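You operate a simulated robot arm through the tools that you are given. There is no shell and no other tool.

You run a simulated robot arm. Do the job below in one go: nothing can be reset, and whatever is moved stays where it is left.

JOB
Put things in order on the top of the low cabinet. At the end: the black jet from the top of the low cabinet stands on top of the white roll (marked "Bin Liners"); the clear bottle (marked "Window Cleaner") from the top of the low cabinet stands where the green filter stood; the grey fluff from the top of the low cabinet stands where the clear bottle stood; the green filter from the top of the low cabinet is on the brown carton (marked "Gloves"); whatever was shut is shut again. Leave all else as you found it, and nothing knocked over. Set down upright: filter.

The check looks at the end state, three seconds after you hand in, the way a careful person would. Anything else that was tipped, shoved, dropped, spilled or broken makes it a failure.

ROBOT AND FRAMES
A 7-joint arm with a two-finger gripper, fixed in place. Base frame: the origin is at the foot of the arm, x ahead of it, y to its left, z up; the work surface is at about z = 0. Units: cm, rad, N and s.
With the tool pointing down near the work surface it reaches from about 16 to 38 cm from the base axis. Its first joint turns from -1.257 to 1.257 rad. Payload 0.6 kg.
The tool frame sits at the grasp point between the pads (the TCP): z along the fingers, y along the line on which they close. The tips reach 2.2 cm beyond it. The gripper opens to 9.2 cm; its body begins 6.5 cm behind the TCP.
Orientation is told as [roll, pitch, yaw] about the base's x, y, z axes, in that order, counted from this pose: with the fingers straight down and closing along the base's y, the tool's x points along the base's -x, its y along +y and its z along -z.

CONTROLS
- The arm moves only by the tool step_arm. Its arguments are lists of equal length, an entry for each row: "xyz": the shift along the tool's x, y, z in units of 20 mm (1.0 is 20 mm), a list of three; "dr": the turn, a rotation vector about the tool's x, y, z in units of 6 degrees (1.0 is 6 degrees), a list of three. In form: {"xyz": [[dx, dy, dz], ...], "dr": [[wx, wy, wz], ...]}. A call has 1 to 20 rows; each row shifts and turns the commanded pose from where the row before left it, along the tool's axes as they then stand. "hand" is the finger opening in cm, from 0 to 9.2, set as the call begins (left out, the last holds). A call with a number of a shift or a turn outside -1 to 1 is refused whole. Each row takes 0.2 s and may step no farther than 5 cm and 0.15 rad from the row before; otherwise, or with a gripper value out of range, the whole call is refused. A pose out of reach is approached as far as the arm can. The call stops where the force on the tool passes 40 N (or 10 N more than at its start, if that is more) or the arm is blocked; 0.2 s more then pass. The fingers move at their own pace (about 5.99 cm/s each) and stop on an object; they squeeze with about 26 N. The grip force told is the motor's: it shows also when the fingers shut on nothing. Time passes only in rows, and 0.2 s behind the last, so rows that do not move let the fingers close. It gives the time, the measured TCP pose, the force on the tool (base axes), the opening and the grip force at its end, in the units of the frame above (readings bear some noise), with the torque about the TCP (base axes, N m) and any sound that the robot's microphone picked up.
- Cameras (640 x 400 px; columns grow to the right, rows downward): "scene" is fixed at [6.57, -28.5, 39.32]; the picture's right is [0.64, -0.77, 0.00], its down [-0.51, -0.42, -0.75] and it looks along [0.58, 0.48, -0.66] (base axes); focal length 214 px, centre (320, 200). "wrist" rides on the gripper at [7.1, 1.9, -10.2] in the tool frame; the picture's right is [-0.26, 0.97, 0.00], its down [-0.75, -0.20, -0.63] and it looks along [-0.60, -0.16, 0.78] (tool axes); focal length 280 px, centre (320, 200). There is no depth. A picture from a camera that has moved, and an enlarged one, comes with that camera's place and axes in the base frame and with its lens.
- snapshot(camera): a new picture of that camera. No time passes.
- enlarge(camera, box): a new picture of the part [left, top, right, bottom] of that camera's present view, enlarged. No time passes.
- job_done(): hands the job in; it is judged then, once.

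Places have to be worked out from the pictures, the camera data and where the tool is seen. Open the gripper and draw the arm clear of the work before you hand the job in, unless the task says otherwise.

The tools are called by a JSON object that holds its "name" and its "arguments". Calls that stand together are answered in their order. step_arm: Moves the arm, as the interface text tells. Its arguments: {"type":"object","properties":{"xyz":{"type":"array","items":{"type":"array","items":{"type":"number"}}},"dr":{"type":"array","items":{"type":"array","items":{"type":"number"}}},"hand":{"type":"number"}},"required":["xyz","dr"]} The other tools are called the same way: snapshot (camera) takes a picture; enlarge (camera, box) takes an enlarged picture of a part of a camera's view; job_done () hands the job in.

At the start:

```text
time: 0.0
position: [24.82, -2.36, 27.25]
orientation: [0.0, 0.0, 0.0]
force: [-0.9, 0.0, 0.5]
ft_torque: [0.0, 0.02, -0.05]
grip_width: 9.19
grip_force: 0.1
```

scene: 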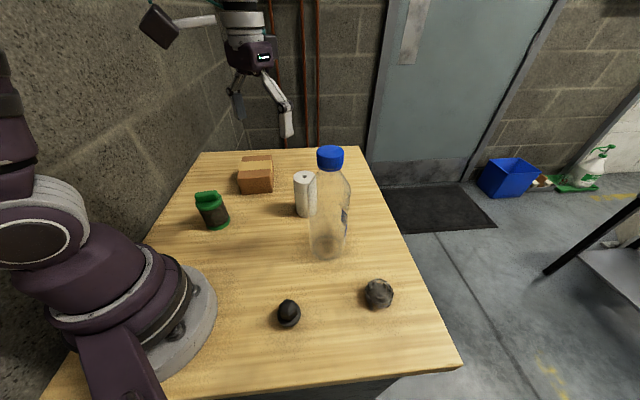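
wrist: 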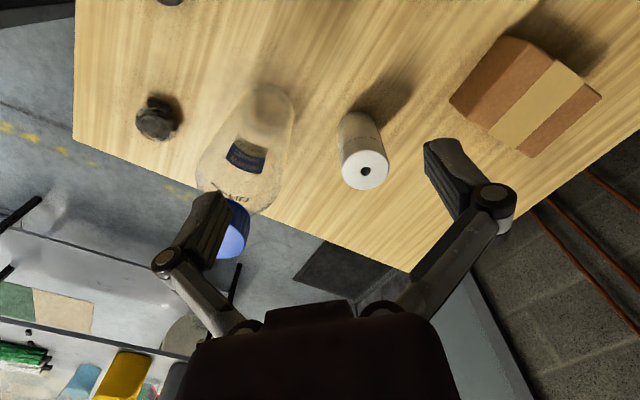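

The scene shows a green filter, a brown carton, a white roll, a clear bottle, a black jet and a grey fluff. I'll look closer at each before moving.

{"name": "enlarge", "arguments": {"camera": "scene", "box": [180, 140, 360, 260]}}

{"name": "enlarge", "arguments": {"camera": "scene", "box": [250, 240, 430, 350]}}

{"name": "enlarge", "arguments": {"camera": "wrist", "box": [70, 0, 400, 220]}}

```text
3.33 times, centred on (270, 200) of scene
camera zoom: at [6.57, -28.5, 39.32], right [0.64, -0.77, 0.0], down [-0.51, -0.42, -0.75], along [0.58, 0.48, -0.66], focal length 715 px, centre (487, 200)
```

zoom: 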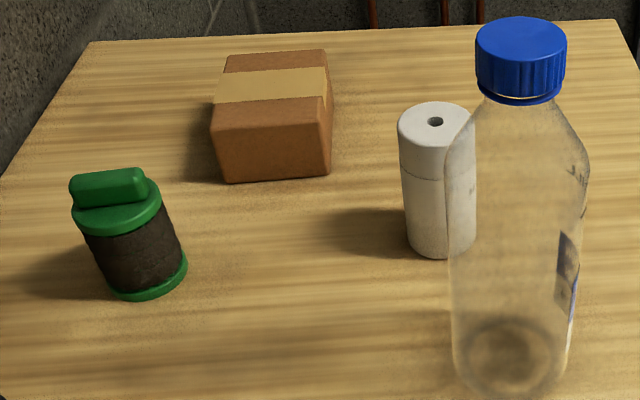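

```text
3.56 times, centred on (340, 295) of scene
camera zoom: at [6.57, -28.5, 39.32], right [0.64, -0.77, 0.0], down [-0.51, -0.42, -0.75], along [0.58, 0.48, -0.66], focal length 763 px, centre (249, -138)
```

zoom: 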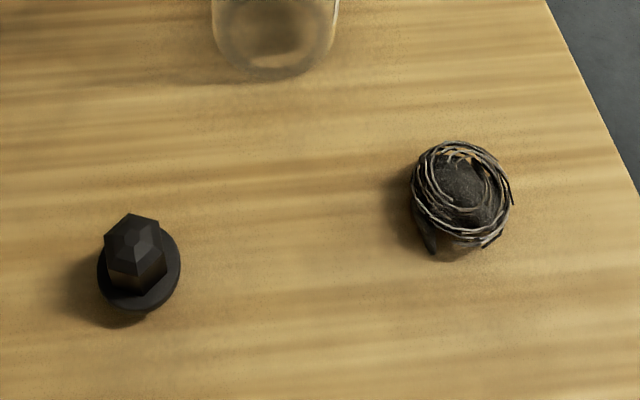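

```text
1.82 times, centred on (235, 110) of wrist
camera zoom: at [17.76, -0.48, 37.36], right [0.26, 0.97, 0.0], down [0.75, -0.2, 0.63], along [0.6, -0.16, -0.78], focal length 510 px, centre (474, 364)
```

zoom: 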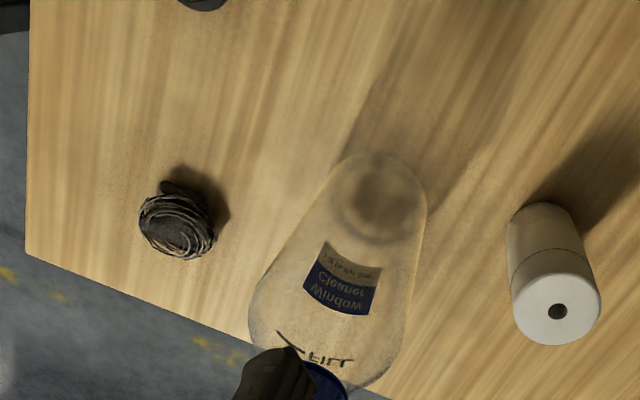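

The first estimates: filter ≈ (18, 14), roll ≈ (35, 0), bottle ≈ (29, -12), jet ≈ (14.5, -15), fluff ≈ (26, -26), carton ≈ (35, 19). I'll zoom in further to refine these.

{"name": "enlarge", "arguments": {"camera": "scene", "box": [185, 180, 245, 240]}}

{"name": "enlarge", "arguments": {"camera": "scene", "box": [230, 145, 290, 205]}}

{"name": "enlarge", "arguments": {"camera": "wrist", "box": [430, 10, 630, 180]}}

{"name": "enlarge", "arguments": {"camera": "scene", "box": [350, 260, 410, 320]}}

{"name": "enlarge", "arguments": {"camera": "scene", "box": [260, 280, 320, 340]}}

{"name": "enlarge", "arguments": {"camera": "scene", "box": [280, 140, 370, 270]}}

```text
6.67 times, centred on (215, 210) of scene
camera zoom: at [6.57, -28.5, 39.32], right [0.64, -0.77, 0.0], down [-0.51, -0.42, -0.75], along [0.58, 0.48, -0.66], focal length 1430 px, centre (1020, 133)
```

zoom: 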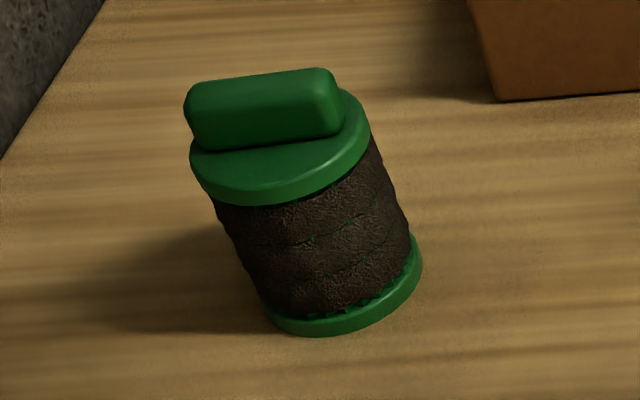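

```text
6.67 times, centred on (260, 175) of scene
camera zoom: at [6.57, -28.5, 39.32], right [0.64, -0.77, 0.0], down [-0.51, -0.42, -0.75], along [0.58, 0.48, -0.66], focal length 1430 px, centre (720, 367)
```

zoom: 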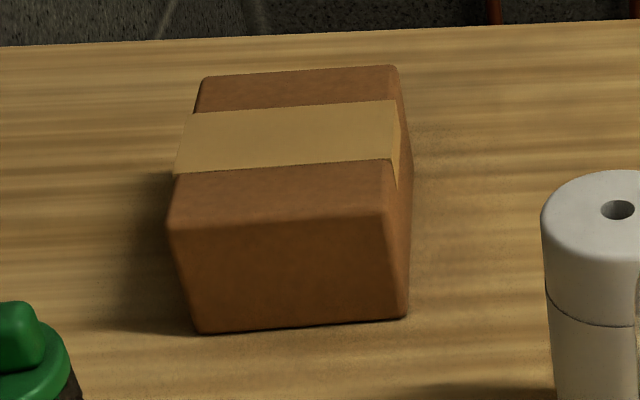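

```text
2.35 times, centred on (530, 95) of wrist
camera zoom: at [17.76, -0.48, 37.36], right [0.26, 0.97, 0.0], down [0.75, -0.2, 0.63], along [0.6, -0.16, -0.78], focal length 660 px, centre (-174, 447)
```

zoom: 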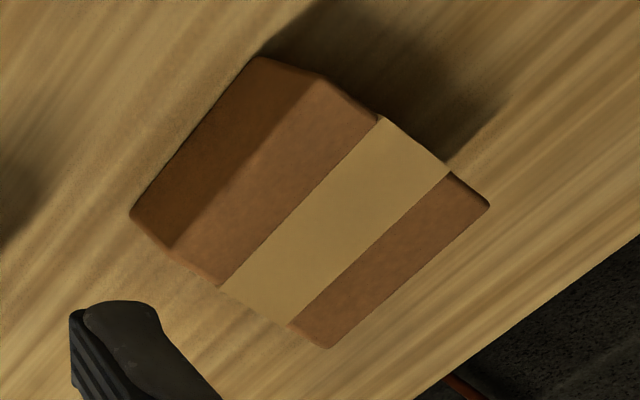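

```text
6.67 times, centred on (380, 290) of scene
camera zoom: at [6.57, -28.5, 39.32], right [0.64, -0.77, 0.0], down [-0.51, -0.42, -0.75], along [0.58, 0.48, -0.66], focal length 1430 px, centre (-80, -400)
```

zoom: 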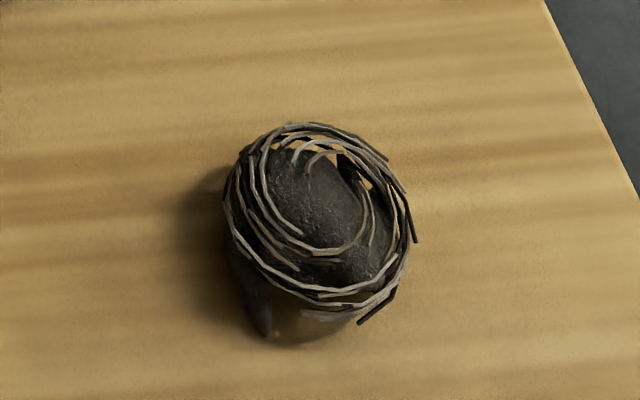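

```text
6.67 times, centred on (290, 310) of scene
camera zoom: at [6.57, -28.5, 39.32], right [0.64, -0.77, 0.0], down [-0.51, -0.42, -0.75], along [0.58, 0.48, -0.66], focal length 1430 px, centre (520, -533)
```

zoom: 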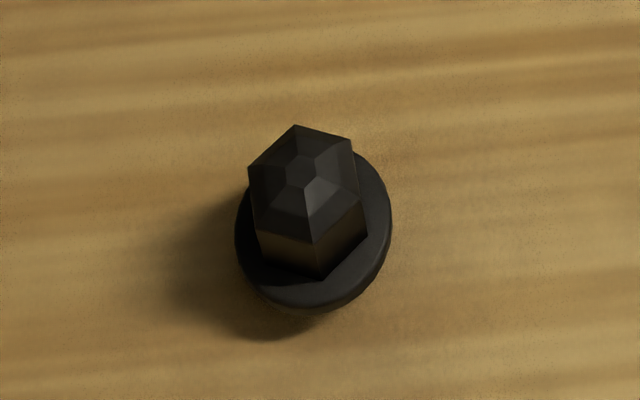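

```text
3.08 times, centred on (325, 205) of scene
camera zoom: at [6.57, -28.5, 39.32], right [0.64, -0.77, 0.0], down [-0.51, -0.42, -0.75], along [0.58, 0.48, -0.66], focal length 660 px, centre (305, 185)
```

zoom: 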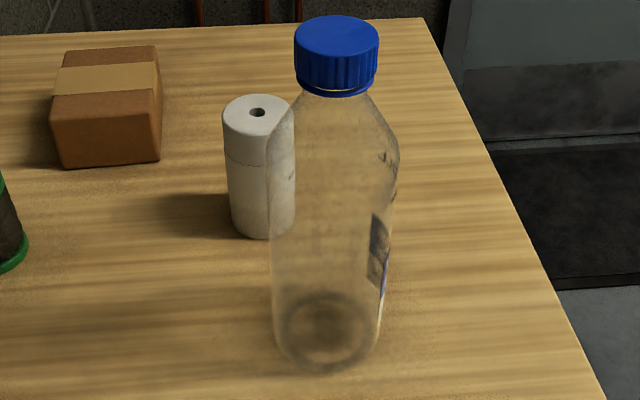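

I place the filter at about (18.3, 13.9), 6 cm wide with its lid near z 6.5. The carton's front edge runs from about (28.5, 18.5) to (34.9, 12.7), with its top near z 5.5. I'll hover over the filter to check this with the wrist camera.

{"name": "step_arm", "arguments": {"xyz": [[0.362, 0.903, 0.514], [0.362, 0.903, 0.514], [0.362, 0.903, 0.514], [0.362, 0.903, 0.514], [0.362, 0.903, 0.514], [0.362, 0.903, 0.514], [0.362, 0.903, 0.514], [0.362, 0.903, 0.514], [0.362, 0.903, 0.514], [0, 0, 0]], "dr": [[0, 0, 0], [0, 0, 0], [0, 0, 0], [0, 0, 0], [0, 0, 0], [0, 0, 0], [0, 0, 0], [0, 0, 0], [0, 0, 0], [0, 0, 0]], "hand": 9.2}}

{"name": "snapshot", "arguments": {"camera": "wrist"}}

{"name": "snapshot", "arguments": {"camera": "scene"}}

```text
time: 2.2
position: [18.19, 13.95, 17.93]
orientation: [0.001, -0.002, -0.001]
force: [-0.2, -0.6, 0.4]
ft_torque: [0.02, 0.0, -0.02]
grip_width: 9.22
grip_force: 0.1
```

```text
taken
camera wrist: at [11.25, 15.82, 28.15], right [0.26, 0.97, 0.0], down [0.75, -0.2, 0.63], along [0.6, -0.16, -0.78], focal length 280 px, centre (320, 200)
```

wrist: 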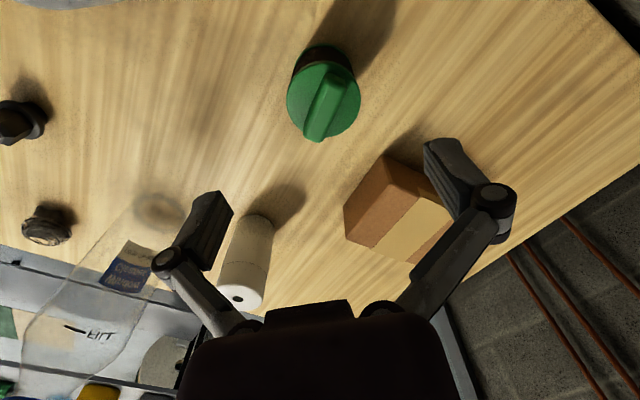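

```text
taken
```

scene: 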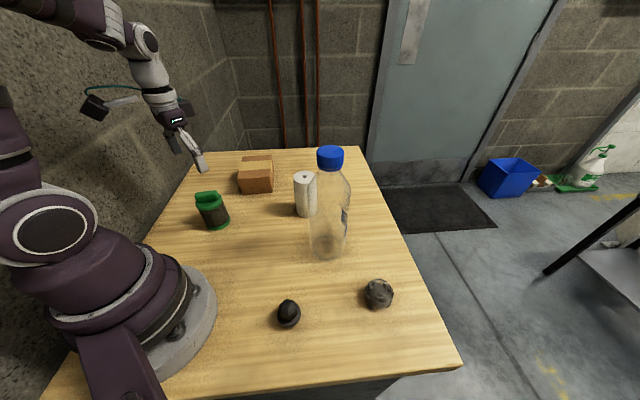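

The hover agrees with the filter position. I'll zoom on the filter and on the carton to refine both.

{"name": "enlarge", "arguments": {"camera": "wrist", "box": [270, 30, 390, 150]}}

{"name": "enlarge", "arguments": {"camera": "wrist", "box": [330, 140, 530, 280]}}

```text
3.33 times, centred on (330, 90) of wrist
camera zoom: at [11.25, 15.82, 28.15], right [0.26, 0.97, 0.0], down [0.75, -0.2, 0.63], along [0.6, -0.16, -0.78], focal length 935 px, centre (287, 567)
```

zoom: 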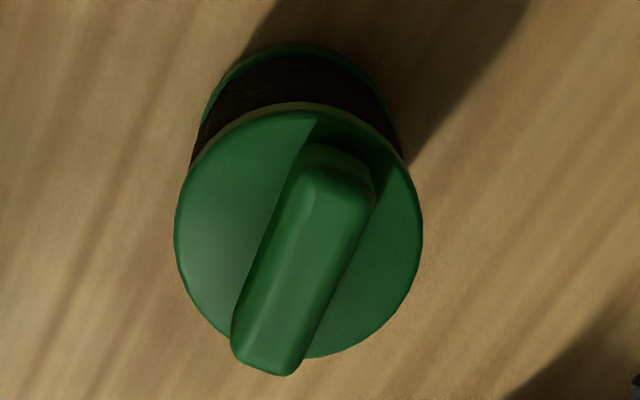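

```text
2.86 times, centred on (430, 210) of wrist
camera zoom: at [11.25, 15.82, 28.15], right [0.26, 0.97, 0.0], down [0.75, -0.2, 0.63], along [0.6, -0.16, -0.78], focal length 801 px, centre (6, 171)
```

zoom: 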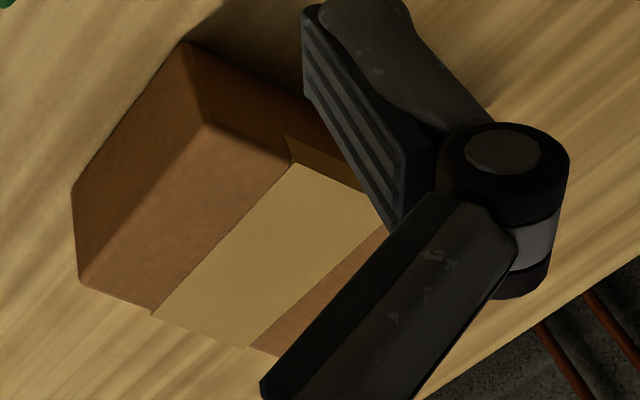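

Both views put the filter axis at about (18.4, 14.05) with the lid top near z 6.8. The carton spot is near the reach limit, so I'll test it with the empty gripper held high over the carton's near half.

{"name": "step_arm", "arguments": {"xyz": [[-0.9, 0.253, 0.161], [-0.9, 0.253, 0.161], [-0.9, 0.253, 0.161], [-0.9, 0.253, 0.161], [-0.9, 0.253, 0.161], [-0.9, 0.253, 0.161], [-0.9, 0.253, 0.161], [-0.9, 0.253, 0.161], [-0.9, 0.253, 0.161], [0, 0, 0], [0, 0, 0]], "dr": [[0, 0, 0], [0, 0, 0], [0, 0, 0], [0, 0, 0], [0, 0, 0], [0, 0, 0], [0, 0, 0], [0, 0, 0], [0, 0, 0], [0, 0, 0], [0, 0, 0]]}}

{"name": "snapshot", "arguments": {"camera": "wrist"}}

{"name": "snapshot", "arguments": {"camera": "scene"}}

```text
time: 4.6
position: [32.67, 17.97, 15.32]
orientation: [-0.001, 0.001, -0.001]
force: [0.1, -0.4, 0.7]
ft_torque: [-0.02, -0.02, -0.04]
grip_width: 9.2
grip_force: 0.1
out of reach, approached as far as the arm can: row 9
```

```text
taken
camera wrist: at [25.67, 19.88, 25.55], right [0.26, 0.97, 0.0], down [0.75, -0.2, 0.63], along [0.6, -0.16, -0.78], focal length 280 px, centre (320, 200)
```

wrist: 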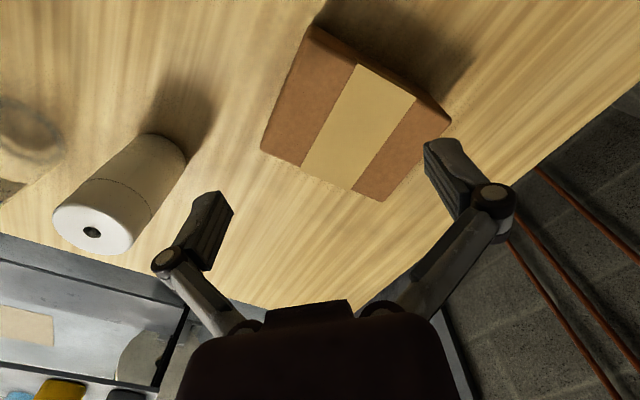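

```text
taken
```

scene: 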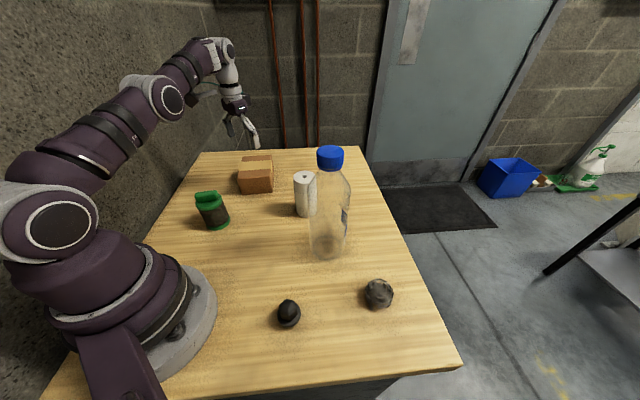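

At z 15 the arm gets to a radius of about 37.3 cm when straight down. I'll zoom to fix the carton's corners exactly from this view.

{"name": "enlarge", "arguments": {"camera": "wrist", "box": [250, 10, 460, 210]}}

{"name": "enlarge", "arguments": {"camera": "wrist", "box": [0, 90, 220, 260]}}

```text
2.00 times, centred on (355, 110) of wrist
camera zoom: at [25.67, 19.88, 25.55], right [0.26, 0.97, 0.0], down [0.75, -0.2, 0.63], along [0.6, -0.16, -0.78], focal length 561 px, centre (250, 380)
```

zoom: 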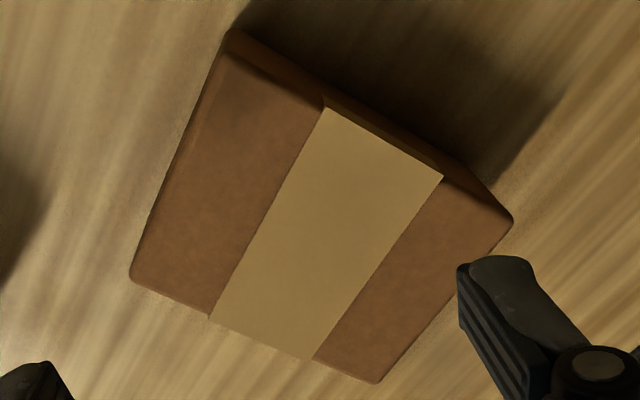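

```text
2.35 times, centred on (110, 175) of wrist
camera zoom: at [25.67, 19.88, 25.55], right [0.26, 0.97, 0.0], down [0.75, -0.2, 0.63], along [0.6, -0.16, -0.78], focal length 660 px, centre (814, 259)
```

zoom: 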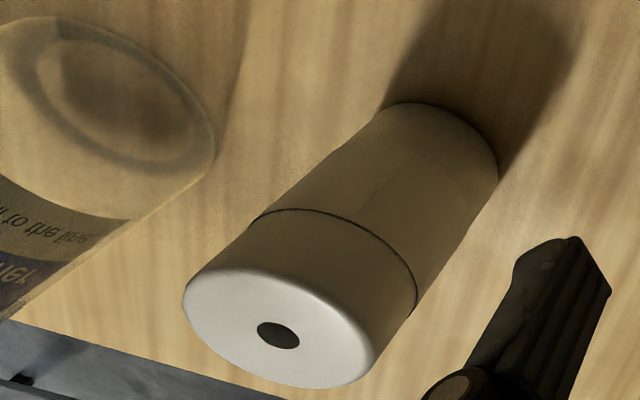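

The carton's top corners come out at about (28.4, 18.5), (34.9, 12.6), (42.9, 21.5) and (36.6, 27.4), and both cameras agree. A straight-down reach would leave the filter too near the front edge, so I'll hold it with the tool tilted about 15° outward. First I'll go back over the filter.

{"name": "step_arm", "arguments": {"xyz": [[0.9, -0.253, 0], [0.9, -0.253, 0], [0.9, -0.253, 0], [0.9, -0.253, 0], [0.9, -0.253, 0], [0.9, -0.253, 0], [0.9, -0.253, 0], [0.9, -0.253, 0], [0.9, -0.253, 0], [0, 0, 0]], "dr": [[0, 0, 0], [0, 0, 0], [0, 0, 0], [0, 0, 0], [0, 0, 0], [0, 0, 0], [0, 0, 0], [0, 0, 0], [0, 0, 0], [0, 0, 0]]}}

```text
time: 6.8
position: [16.5, 13.43, 15.35]
orientation: [0.0, 0.002, 0.002]
force: [-0.3, -0.7, -0.3]
ft_torque: [-0.03, 0.01, 0.02]
grip_width: 9.21
grip_force: 0.0
```

The commanded pose had been clipped to the reach limit, so I'm now at (16.5, 13.4, 15.35). I'll yaw 28.4° to the carton's azimuth and tilt the fingers 15° outward here, with the gripper clear of everything.

{"name": "step_arm", "arguments": {"xyz": [[0, 0, 0], [0, 0, 0], [0, 0, 0], [0, 0, 0], [0, 0, 0], [0, 0, 0], [0, 0, 0], [0, 0, 0], [0, 0, 0], [0, 0, 0]], "dr": [[0, 0, -0.79], [0, 0, -0.79], [0, 0, -0.79], [0, 0, -0.79], [0, 0, -0.79], [0, 0, -0.79], [0, -0.8333, 0], [0, -0.8333, 0], [0, -0.8333, 0], [0, 0, 0]]}}

```text
time: 9.0
position: [16.53, 13.57, 15.23]
orientation: [0.002, -0.26, 0.497]
force: [-0.4, 0.6, -0.1]
ft_torque: [0.0, 0.01, -0.01]
grip_width: 9.2
grip_force: 0.0
```

The tool is now tilted 0.26 rad outward at yaw 0.497. I'll align over the filter axis at (18.4, 14.05) and come straight down to z 10, then check with pictures.

{"name": "step_arm", "arguments": {"xyz": [[-0.905, -0.235, 0.241], [0.167, 0, 0.628], [0.167, 0, 0.628], [0.167, 0, 0.628], [0.167, 0, 0.628], [0, 0, 0]], "dr": [[0, 0, 0], [0, 0, 0], [0, 0, 0], [0, 0, 0], [0, 0, 0], [0, 0, 0]]}}

{"name": "snapshot", "arguments": {"camera": "wrist"}}

{"name": "enlarge", "arguments": {"camera": "scene", "box": [150, 120, 270, 240]}}

```text
time: 10.4
position: [18.35, 13.91, 9.98]
orientation: [-0.001, -0.261, 0.499]
force: [1.2, 0.4, -1.0]
ft_torque: [0.01, -0.04, 0.01]
grip_width: 9.18
grip_force: 0.0
```

```text
taken
camera wrist: at [9.31, 11.08, 18.13], right [-0.24, 0.97, 0.07], down [0.59, 0.09, 0.8], along [0.77, 0.23, -0.6], focal length 280 px, centre (320, 200)
```

wrist: 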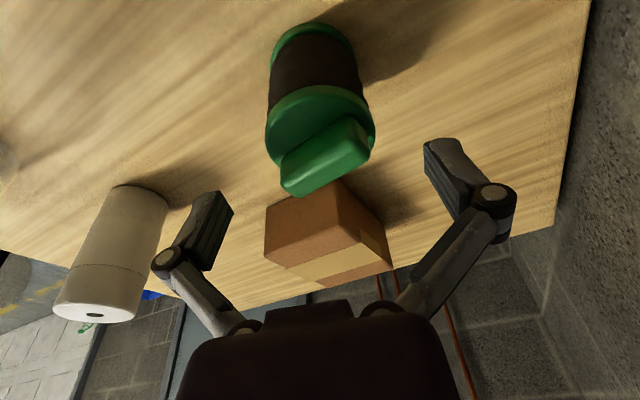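

```text
3.33 times, centred on (210, 180) of scene
camera zoom: at [6.57, -28.5, 39.32], right [0.64, -0.77, 0.0], down [-0.51, -0.42, -0.75], along [0.58, 0.48, -0.66], focal length 715 px, centre (687, 267)
```

zoom: 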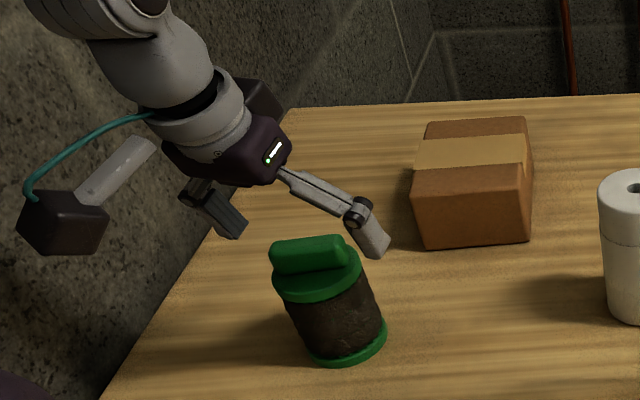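

The lid is centred between the fingers. I'll go down 4 cm to lid height (z about 6) with the fingers still open.

{"name": "step_arm", "arguments": {"xyz": [[0.1285, 0.04, 0.483], [0.1285, 0, 0.483], [0.1285, 0, 0.483], [0.1285, 0, 0.483], [0, 0, 0]], "dr": [[0, 0, 0], [0, 0, 0], [0, 0, 0], [0, 0, 0], [0, 0, 0]]}}

{"name": "enlarge", "arguments": {"camera": "scene", "box": [150, 120, 270, 240]}}

{"name": "snapshot", "arguments": {"camera": "wrist"}}

```text
time: 11.6
position: [18.34, 14.01, 6.14]
orientation: [-0.004, -0.261, 0.496]
force: [0.2, 0.2, 0.5]
ft_torque: [0.03, 0.01, -0.01]
grip_width: 9.21
grip_force: 0.1
```

```text
3.33 times, centred on (210, 180) of scene
camera zoom: at [6.57, -28.5, 39.32], right [0.64, -0.77, 0.0], down [-0.51, -0.42, -0.75], along [0.58, 0.48, -0.66], focal length 715 px, centre (687, 267)
```

zoom: 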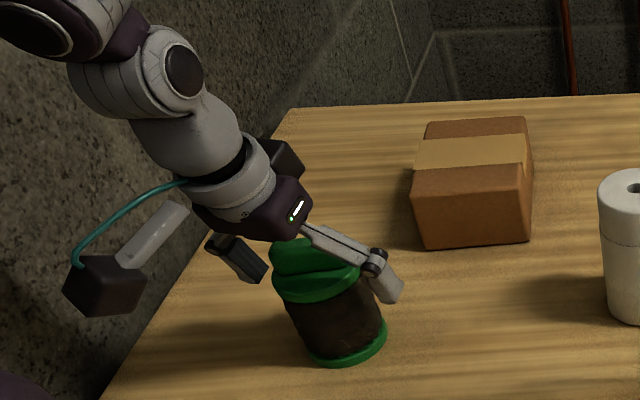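

```text
taken
camera wrist: at [9.2, 11.2, 14.14], right [-0.24, 0.97, 0.07], down [0.59, 0.09, 0.8], along [0.77, 0.23, -0.6], focal length 280 px, centre (320, 200)
```

wrist: 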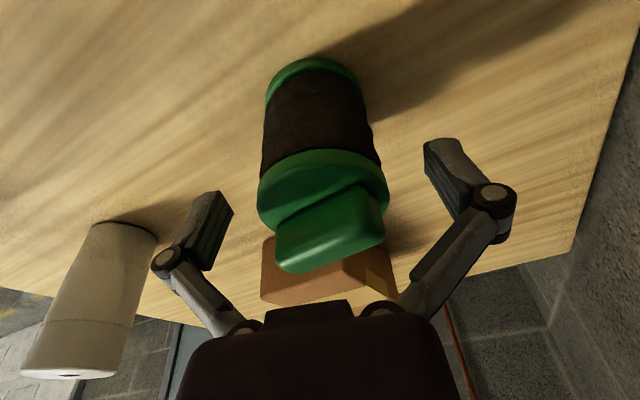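

The fingers straddle the lid evenly. I'll close on it.

{"name": "step_arm", "arguments": {"xyz": [[0, 0, 0], [0, 0, 0], [0, 0, 0], [0, 0, 0], [0, 0, 0]], "dr": [[0, 0, 0], [0, 0, 0], [0, 0, 0], [0, 0, 0], [0, 0, 0]], "hand": 4.0}}

{"name": "enlarge", "arguments": {"camera": "scene", "box": [150, 120, 270, 240]}}

{"name": "snapshot", "arguments": {"camera": "wrist"}}

```text
time: 12.8
position: [18.32, 13.96, 6.08]
orientation: [0.001, -0.262, 0.498]
force: [-2.7, 0.8, 13.3]
ft_torque: [-0.02, 0.04, 0.03]
grip_width: 5.51
grip_force: 25.7
```

```text
3.33 times, centred on (210, 180) of scene
camera zoom: at [6.56, -28.5, 39.32], right [0.64, -0.77, 0.0], down [-0.51, -0.42, -0.75], along [0.58, 0.48, -0.66], focal length 715 px, centre (687, 267)
```

zoom: 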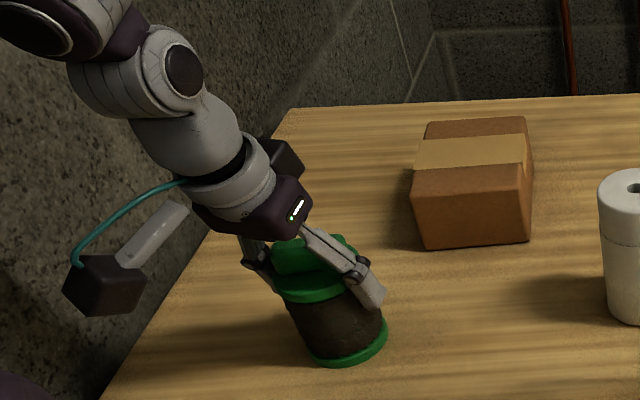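

```text
taken
camera wrist: at [9.2, 11.21, 14.16], right [-0.24, 0.97, 0.07], down [0.59, 0.09, 0.8], along [0.77, 0.23, -0.6], focal length 280 px, centre (320, 200)
```

wrist: 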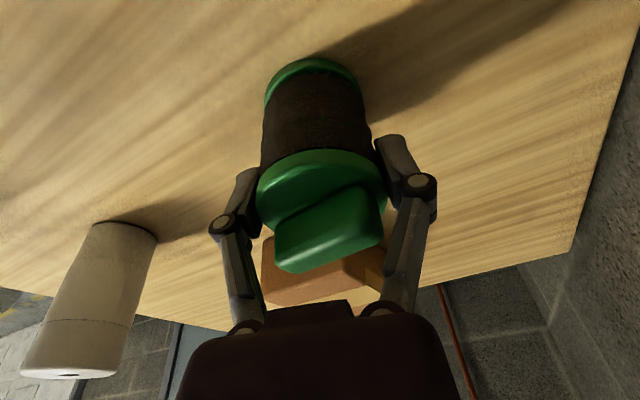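

I have a firm grip at 5.5 cm width. I'll lift 2 cm first and check the filter hangs straight.

{"name": "step_arm", "arguments": {"xyz": [[-0.064, 0, -0.2416], [-0.064, 0, -0.2416], [-0.064, 0, -0.2416], [-0.064, 0, -0.2416], [0, 0, 0]], "dr": [[0, 0, 0], [0, 0, 0], [0, 0, 0], [0, 0, 0], [0, 0, 0]]}}

{"name": "enlarge", "arguments": {"camera": "scene", "box": [150, 120, 270, 240]}}

{"name": "snapshot", "arguments": {"camera": "wrist"}}

```text
time: 14.0
position: [18.36, 13.99, 8.03]
orientation: [0.001, -0.261, 0.498]
force: [-0.5, 0.5, -0.5]
ft_torque: [0.02, -0.01, 0.01]
grip_width: 5.49
grip_force: 26.4
```

```text
3.33 times, centred on (210, 180) of scene
camera zoom: at [6.57, -28.5, 39.32], right [0.64, -0.77, 0.0], down [-0.51, -0.42, -0.75], along [0.58, 0.48, -0.66], focal length 715 px, centre (687, 267)
```

zoom: 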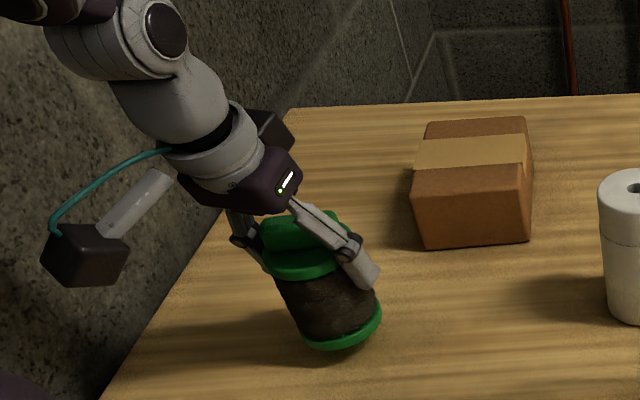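

```text
taken
camera wrist: at [9.26, 11.12, 16.14], right [-0.24, 0.97, 0.07], down [0.6, 0.09, 0.8], along [0.77, 0.23, -0.6], focal length 280 px, centre (320, 200)
```

wrist: 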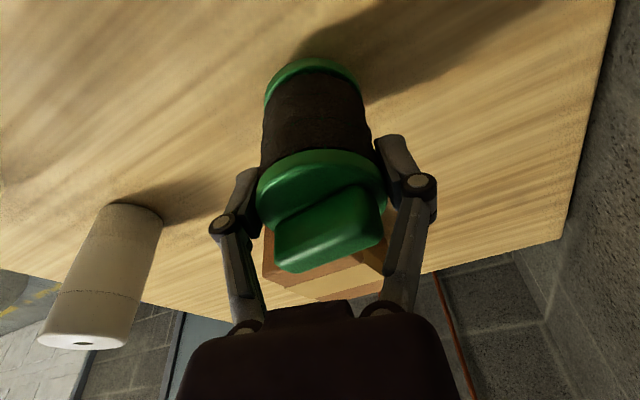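

The filter hangs straight and fixed in the grip. I'll raise it to z 14.5 and carry it over to the carton's near half at about (34.5, 18.7).

{"name": "step_arm", "arguments": {"xyz": [[-0.209, 0, -0.785], [-0.209, 0, -0.785], [-0.209, 0, -0.785], [-0.209, 0, -0.785], [-0.792, -0.1775, 0.211], [-0.792, -0.1775, 0.211], [-0.792, -0.1775, 0.211], [-0.792, -0.1775, 0.211], [-0.792, -0.1775, 0.211], [-0.792, -0.1775, 0.211], [-0.792, -0.1775, 0.211], [-0.792, -0.1775, 0.211], [-0.792, -0.1775, 0.211], [-0.792, -0.1775, 0.211], [0, 0, 0]], "dr": [[0, 0, 0], [0, 0, 0], [0, 0, 0], [0, 0, 0], [0, 0, 0], [0, 0, 0], [0, 0, 0], [0, 0, 0], [0, 0, 0], [0, 0, 0], [0, 0, 0], [0, 0, 0], [0, 0, 0], [0, 0, 0], [0, 0, 0]]}}

{"name": "enlarge", "arguments": {"camera": "scene", "box": [190, 90, 310, 210]}}

{"name": "snapshot", "arguments": {"camera": "wrist"}}

```text
time: 17.2
position: [34.28, 18.78, 14.48]
orientation: [-0.001, -0.262, 0.496]
force: [-0.1, -0.6, -1.1]
ft_torque: [-0.01, -0.02, -0.01]
grip_width: 5.5
grip_force: 26.1
```

```text
3.33 times, centred on (250, 150) of scene
camera zoom: at [6.57, -28.5, 39.32], right [0.64, -0.77, 0.0], down [-0.51, -0.42, -0.75], along [0.58, 0.48, -0.66], focal length 715 px, centre (553, 367)
```

zoom: 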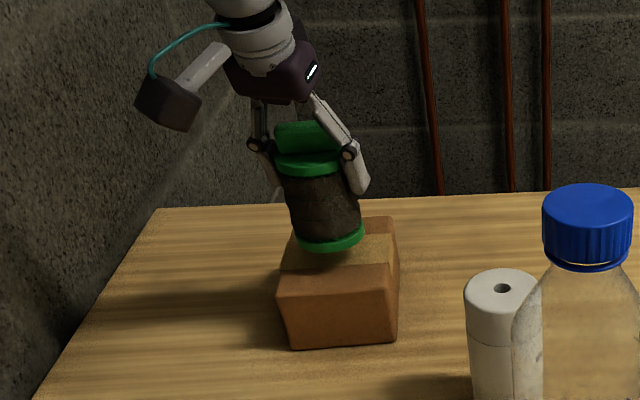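

```text
taken
camera wrist: at [25.29, 15.88, 22.57], right [-0.24, 0.97, 0.07], down [0.6, 0.09, 0.8], along [0.77, 0.23, -0.6], focal length 280 px, centre (320, 200)
```

wrist: 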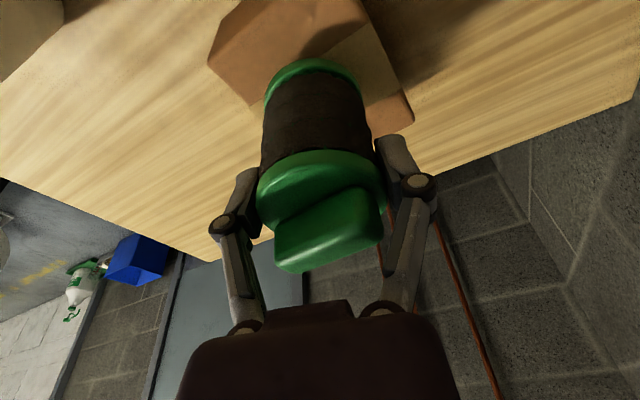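

The filter is over the near half of the carton, about 4 cm in from its front edge. I'll shift 1 cm further in and lower until just above the top.

{"name": "step_arm", "arguments": {"xyz": [[-0.459, 0.163, 0.1225], [0.095, 0, 0.354], [0.095, 0, 0.354], [0.095, 0, 0.354], [0, 0, 0]], "dr": [[0, 0, 0], [0, 0, 0], [0, 0, 0], [0, 0, 0], [0, 0, 0]]}}

{"name": "enlarge", "arguments": {"camera": "scene", "box": [210, 110, 300, 200]}}

{"name": "snapshot", "arguments": {"camera": "wrist"}}

```text
time: 18.4
position: [35.08, 19.32, 12.4]
orientation: [-0.001, -0.261, 0.497]
force: [0.1, 0.5, -0.9]
ft_torque: [-0.01, -0.01, -0.05]
grip_width: 5.51
grip_force: 26.2
```

```text
4.44 times, centred on (255, 155) of scene
camera zoom: at [6.57, -28.5, 39.32], right [0.64, -0.77, 0.0], down [-0.51, -0.42, -0.75], along [0.58, 0.48, -0.66], focal length 953 px, centre (609, 400)
```

zoom: 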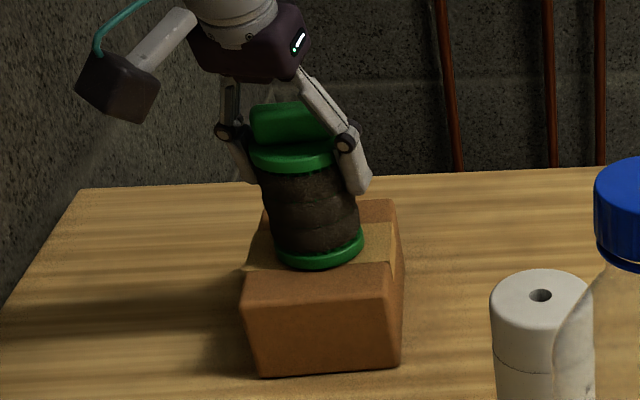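

```text
taken
camera wrist: at [25.96, 16.57, 20.42], right [-0.24, 0.97, 0.07], down [0.6, 0.09, 0.8], along [0.77, 0.23, -0.6], focal length 280 px, centre (320, 200)
```

wrist: 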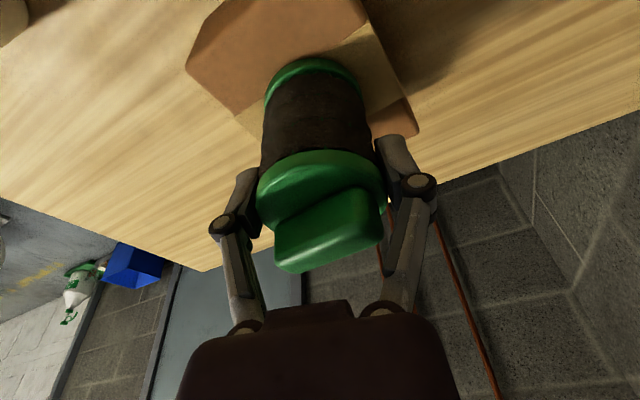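

The base is less than 1 cm above the carton. I'll creep down in small steps and watch the force.

{"name": "step_arm", "arguments": {"xyz": [[0.0194, 0, 0.0725], [0.0194, 0, 0.0725], [0.0194, 0, 0.0725], [0.0194, 0, 0.0725], [0, 0, 0]], "dr": [[0, 0, 0], [0, 0, 0], [0, 0, 0], [0, 0, 0], [0, 0, 0]]}}

```text
time: 19.6
position: [35.1, 19.56, 11.8]
orientation: [-0.001, -0.263, 0.495]
force: [4.3, 2.4, 15.4]
ft_torque: [0.12, -0.28, 0.08]
grip_width: 5.49
grip_force: 25.3
```

The upward force of 15 N shows the filter is resting on the carton. I'll look before letting go.

{"name": "enlarge", "arguments": {"camera": "scene", "box": [210, 110, 300, 200]}}

{"name": "snapshot", "arguments": {"camera": "wrist"}}

```text
4.44 times, centred on (255, 155) of scene
camera zoom: at [6.56, -28.5, 39.32], right [0.64, -0.77, 0.0], down [-0.51, -0.42, -0.75], along [0.58, 0.48, -0.66], focal length 953 px, centre (609, 400)
```

zoom: 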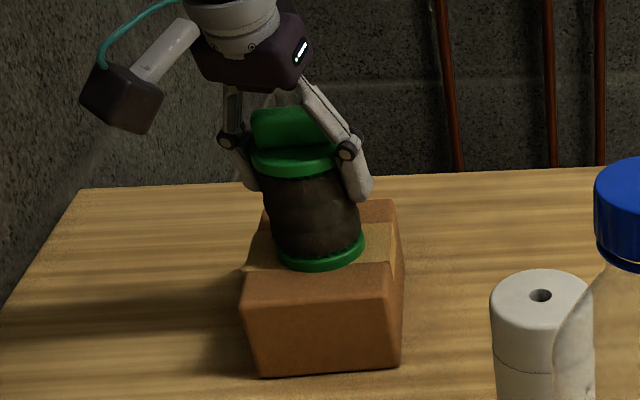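

```text
taken
camera wrist: at [25.98, 16.59, 19.89], right [-0.24, 0.97, 0.07], down [0.59, 0.09, 0.8], along [0.77, 0.23, -0.6], focal length 280 px, centre (320, 200)
```

wrist: 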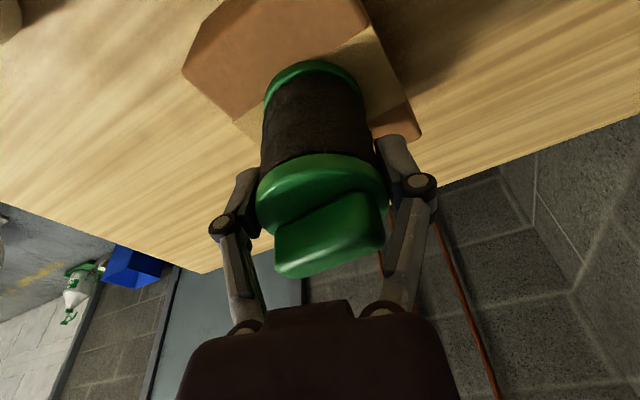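

It sits flat and upright on the carton. I'll relieve the press slightly and open the fingers.

{"name": "step_arm", "arguments": {"xyz": [[-0.008, 0, -0.03], [0, 0, 0]], "dr": [[0, 0, 0], [0, 0, 0]]}}

{"name": "step_arm", "arguments": {"xyz": [[0, 0, 0], [0, 0, 0], [0, 0, 0], [0, 0, 0]], "dr": [[0, 0, 0], [0, 0, 0], [0, 0, 0], [0, 0, 0]], "hand": 9.2}}

{"name": "enlarge", "arguments": {"camera": "scene", "box": [210, 110, 300, 200]}}

{"name": "snapshot", "arguments": {"camera": "wrist"}}

```text
time: 20.2
position: [35.02, 19.29, 11.78]
orientation: [0.0, -0.262, 0.499]
force: [4.0, 1.2, 9.3]
ft_torque: [0.13, -0.28, 0.0]
grip_width: 5.52
grip_force: 25.5
```

```text
time: 21.2
position: [35.13, 19.38, 11.76]
orientation: [0.001, -0.263, 0.497]
force: [-0.2, -0.6, 0.1]
ft_torque: [-0.02, -0.02, 0.01]
grip_width: 9.19
grip_force: 0.1
```

```text
4.44 times, centred on (255, 155) of scene
camera zoom: at [6.57, -28.5, 39.32], right [0.64, -0.77, 0.0], down [-0.51, -0.42, -0.75], along [0.58, 0.48, -0.66], focal length 953 px, centre (609, 400)
```

zoom: 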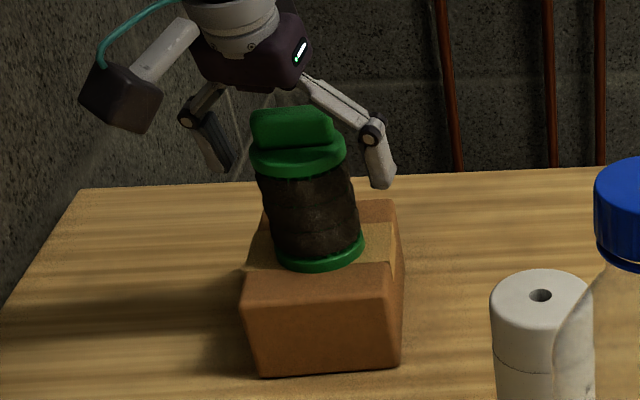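

```text
taken
camera wrist: at [25.95, 16.57, 19.92], right [-0.24, 0.97, 0.07], down [0.6, 0.09, 0.8], along [0.77, 0.23, -0.6], focal length 280 px, centre (320, 200)
```

wrist: 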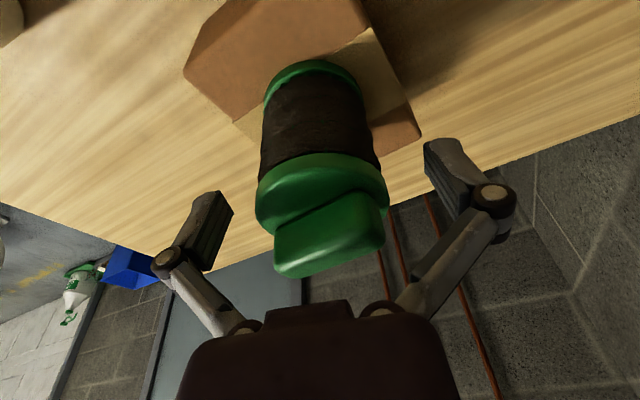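

The filter stands upright on the carton and the fingers are clear of it. I'll back out along the fingers, then rise and draw in.

{"name": "step_arm", "arguments": {"xyz": [[0, 0, -0.5], [0, 0, -0.6], [0, 0, -0.6], [0, 0, -0.65], [0, 0, -0.65], [0.311, 0, -0.773], [0.311, 0, -0.773], [0.311, 0, -0.773], [0.311, 0, -0.773], [0.311, 0, -0.773], [0.311, 0, -0.773], [0, 0, 0]], "dr": [[0, 0, 0], [0, 0, 0], [0, 0, 0], [0, 0, 0], [0, 0, 0], [0, 0, 0], [0, 0, 0], [0, 0, 0], [0, 0, 0], [0, 0, 0], [0, 0, 0], [0, 0, 0]]}}

{"name": "snapshot", "arguments": {"camera": "scene"}}

{"name": "snapshot", "arguments": {"camera": "wrist"}}

```text
time: 23.8
position: [28.48, 15.9, 25.55]
orientation: [0.001, -0.263, 0.497]
force: [0.4, -0.4, 0.0]
ft_torque: [-0.02, 0.02, -0.02]
grip_width: 9.2
grip_force: 0.0
```

```text
taken
```

scene: 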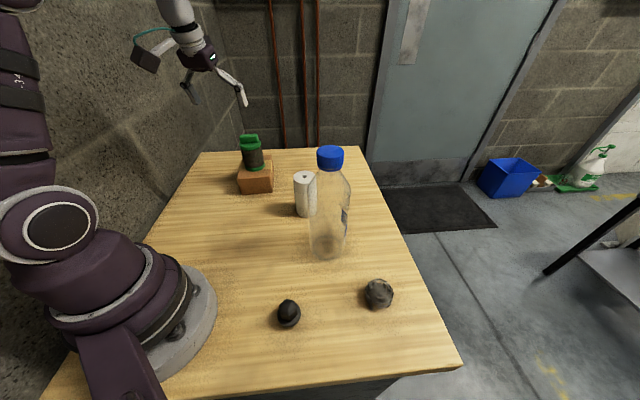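

```text
taken
camera wrist: at [19.28, 13.0, 33.69], right [-0.24, 0.97, 0.07], down [0.6, 0.09, 0.8], along [0.77, 0.23, -0.6], focal length 280 px, centre (320, 200)
```

wrist: 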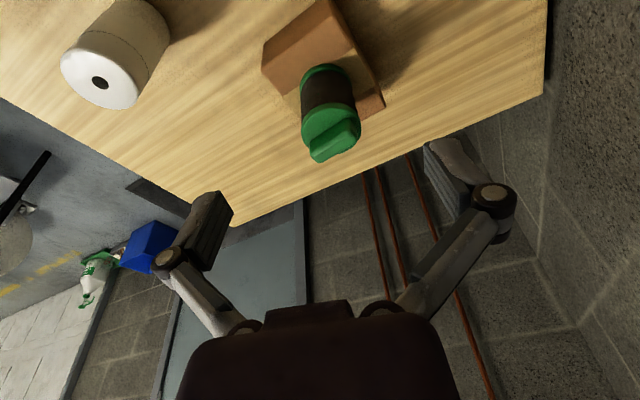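

The filter stays put on the carton. I'll straighten the tool, bring yaw back to zero, and move high toward the bottle to view its cap.

{"name": "step_arm", "arguments": {"xyz": [[0, 0, 0], [0, 0, 0], [0, 0, 0], [0, 0, 0], [0, 0, 0], [0, 0, 0], [0, 0, 0], [0, 0, 0], [0, 0, 0], [0, 0, 0]], "dr": [[0, 0.8367, 0], [0, 0.8367, 0], [0, 0.8367, 0], [0, 0, 0.791], [0, 0, 0.791], [0, 0, 0.791], [0, 0, 0.791], [0, 0, 0.791], [0, 0, 0.791], [0, 0, 0]]}}

{"name": "step_arm", "arguments": {"xyz": [[0.159, -0.905, -0.159], [0.159, -0.905, -0.159], [0.159, -0.905, -0.159], [0.159, -0.905, -0.159], [0.159, -0.905, -0.159], [0.159, -0.905, -0.159], [0.159, -0.905, -0.159], [0.159, -0.905, -0.159], [0.159, -0.905, -0.159], [0.159, -0.905, -0.159], [0.159, -0.905, -0.159], [0, 0, 0]], "dr": [[0, 0, 0], [0, 0, 0], [0, 0, 0], [0, 0, 0], [0, 0, 0], [0, 0, 0], [0, 0, 0], [0, 0, 0], [0, 0, 0], [0, 0, 0], [0, 0, 0], [0, 0, 0]]}}

{"name": "snapshot", "arguments": {"camera": "wrist"}}

{"name": "snapshot", "arguments": {"camera": "scene"}}

```text
time: 26.0
position: [28.41, 15.84, 25.62]
orientation: [-0.004, 0.002, -0.001]
force: [-0.1, -0.3, 0.1]
ft_torque: [-0.01, -0.05, 0.01]
grip_width: 9.21
grip_force: 0.0
```

```text
time: 28.6
position: [24.93, -3.96, 29.18]
orientation: [0.0, 0.001, -0.002]
force: [-0.2, -0.2, 0.4]
ft_torque: [0.01, 0.0, 0.02]
grip_width: 9.2
grip_force: 0.1
```

```text
taken
camera wrist: at [17.92, -2.14, 39.47], right [0.26, 0.96, 0.0], down [0.75, -0.2, 0.62], along [0.6, -0.17, -0.78], focal length 280 px, centre (320, 200)
```

wrist: 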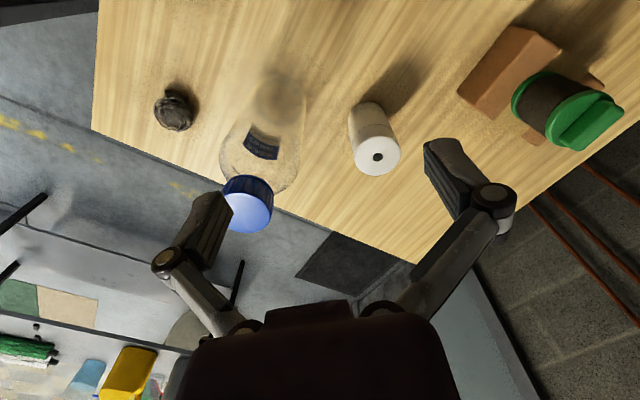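

```text
taken
```

scene: 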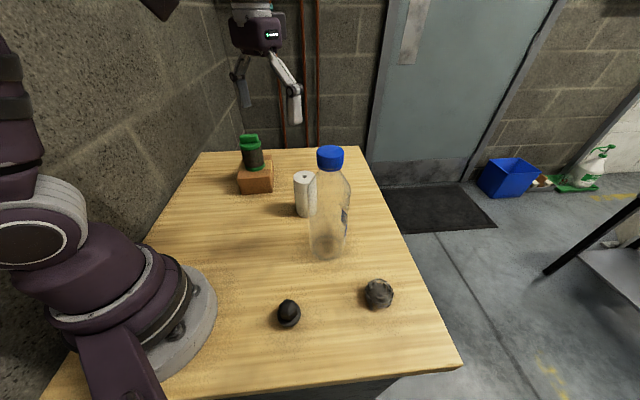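

I can see the cap clearly now, so I'll zoom in to place it and measure the bottle's height.

{"name": "enlarge", "arguments": {"camera": "wrist", "box": [200, 60, 320, 250]}}

{"name": "enlarge", "arguments": {"camera": "wrist", "box": [140, 70, 220, 140]}}

{"name": "enlarge", "arguments": {"camera": "wrist", "box": [450, 20, 630, 170]}}

{"name": "enlarge", "arguments": {"camera": "wrist", "box": [330, 80, 430, 190]}}

```text
2.11 times, centred on (260, 155) of wrist
camera zoom: at [17.92, -2.14, 39.47], right [0.26, 0.96, 0.0], down [0.75, -0.2, 0.62], along [0.6, -0.17, -0.78], focal length 590 px, centre (446, 295)
```

zoom: 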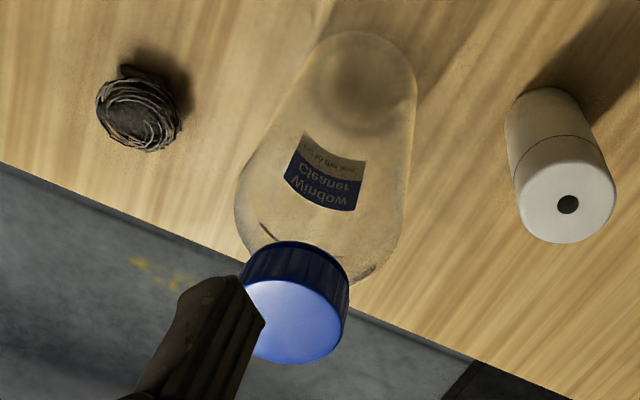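

```text
5.71 times, centred on (180, 105) of wrist
camera zoom: at [17.92, -2.14, 39.47], right [0.26, 0.96, 0.0], down [0.75, -0.2, 0.62], along [0.6, -0.17, -0.78], focal length 1602 px, centre (1120, 743)
```

zoom: 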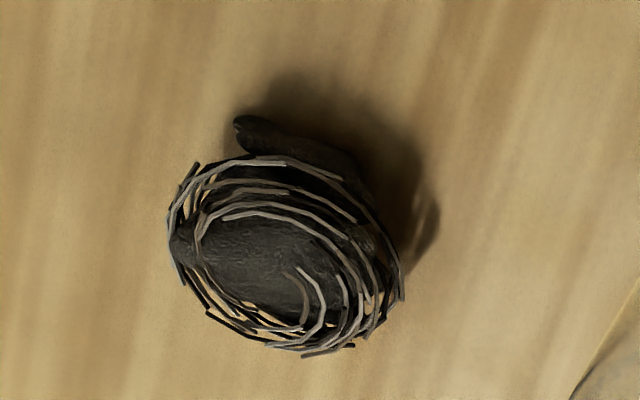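

```text
2.67 times, centred on (540, 95) of wrist
camera zoom: at [17.92, -2.14, 39.47], right [0.26, 0.96, 0.0], down [0.75, -0.2, 0.62], along [0.6, -0.17, -0.78], focal length 748 px, centre (-267, 480)
```

zoom: 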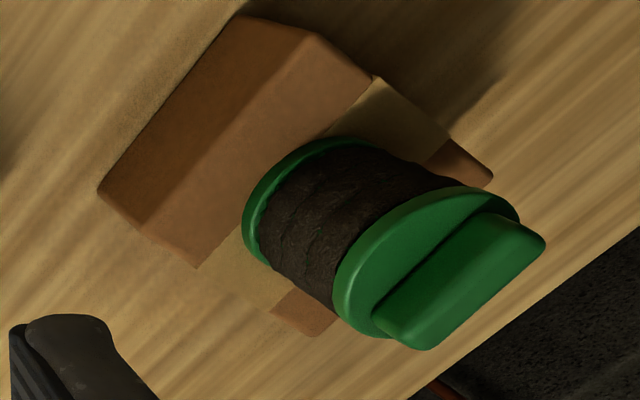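

```text
3.64 times, centred on (380, 135) of wrist
camera zoom: at [17.92, -2.14, 39.47], right [0.26, 0.96, 0.0], down [0.75, -0.2, 0.62], along [0.6, -0.17, -0.78], focal length 1020 px, centre (102, 436)
```

zoom: 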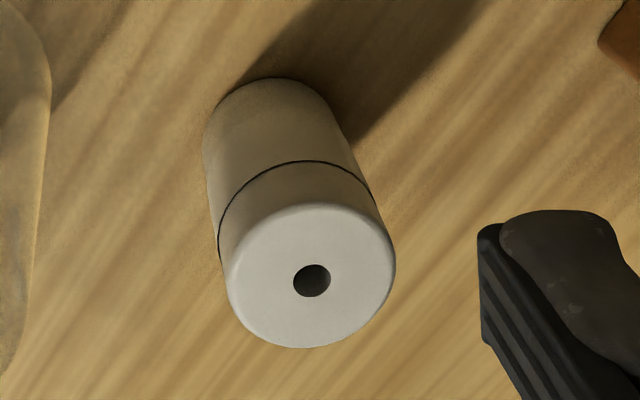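

Combining the views, the bottle axis is at about (29.75, -11.1) with the cap top near z 23.6. I'll move straight above it, still clear of the cap.

{"name": "step_arm", "arguments": {"xyz": [[-0.6025, -0.8925, 0], [-0.6025, -0.8925, 0], [-0.6025, -0.8925, 0], [-0.6025, -0.8925, 0], [0, 0, 0]], "dr": [[0, 0, 0], [0, 0, 0], [0, 0, 0], [0, 0, 0], [0, 0, 0]]}}

{"name": "snapshot", "arguments": {"camera": "wrist"}}

{"name": "enlarge", "arguments": {"camera": "scene", "box": [260, 60, 400, 200]}}

```text
time: 29.5
position: [29.43, -9.84, 29.25]
orientation: [-0.012, -0.032, -0.008]
force: [36.8, -8.9, -60.8]
ft_torque: [-0.34, -0.07, -0.2]
grip_width: 9.21
grip_force: 0.0
out of reach, approached as far as the arm can: row 4
stopped in row 4: the force on the tool passed its limit at 247 N (the readings are from after the stop); the commanded pose is now the measured one
```

```text
taken
camera wrist: at [22.14, -7.8, 39.23], right [0.27, 0.96, 0.0], down [0.73, -0.2, 0.65], along [0.63, -0.18, -0.76], focal length 280 px, centre (320, 200)
```

wrist: 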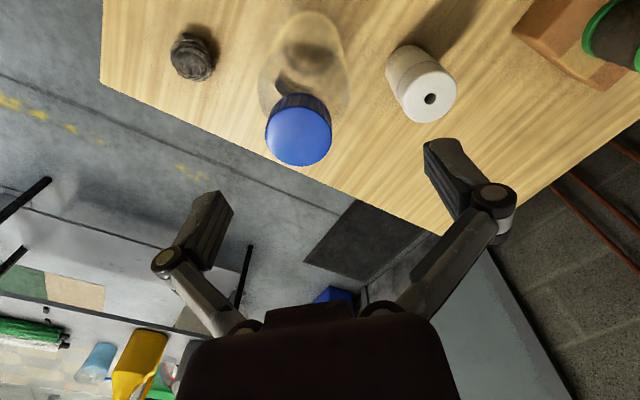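

```text
2.86 times, centred on (330, 130) of scene
camera zoom: at [6.56, -28.5, 39.32], right [0.64, -0.77, 0.0], down [-0.51, -0.42, -0.75], along [0.58, 0.48, -0.66], focal length 613 px, centre (291, 400)
```

zoom: 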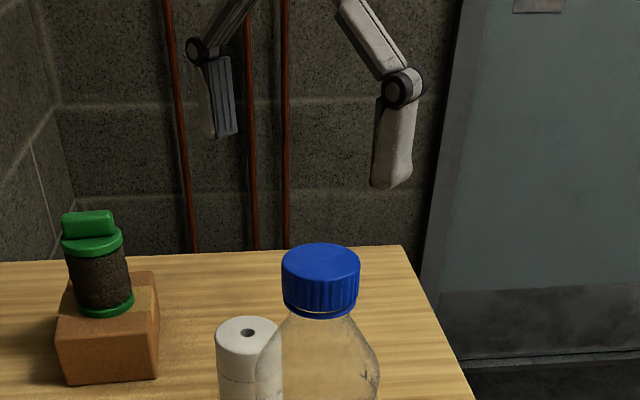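

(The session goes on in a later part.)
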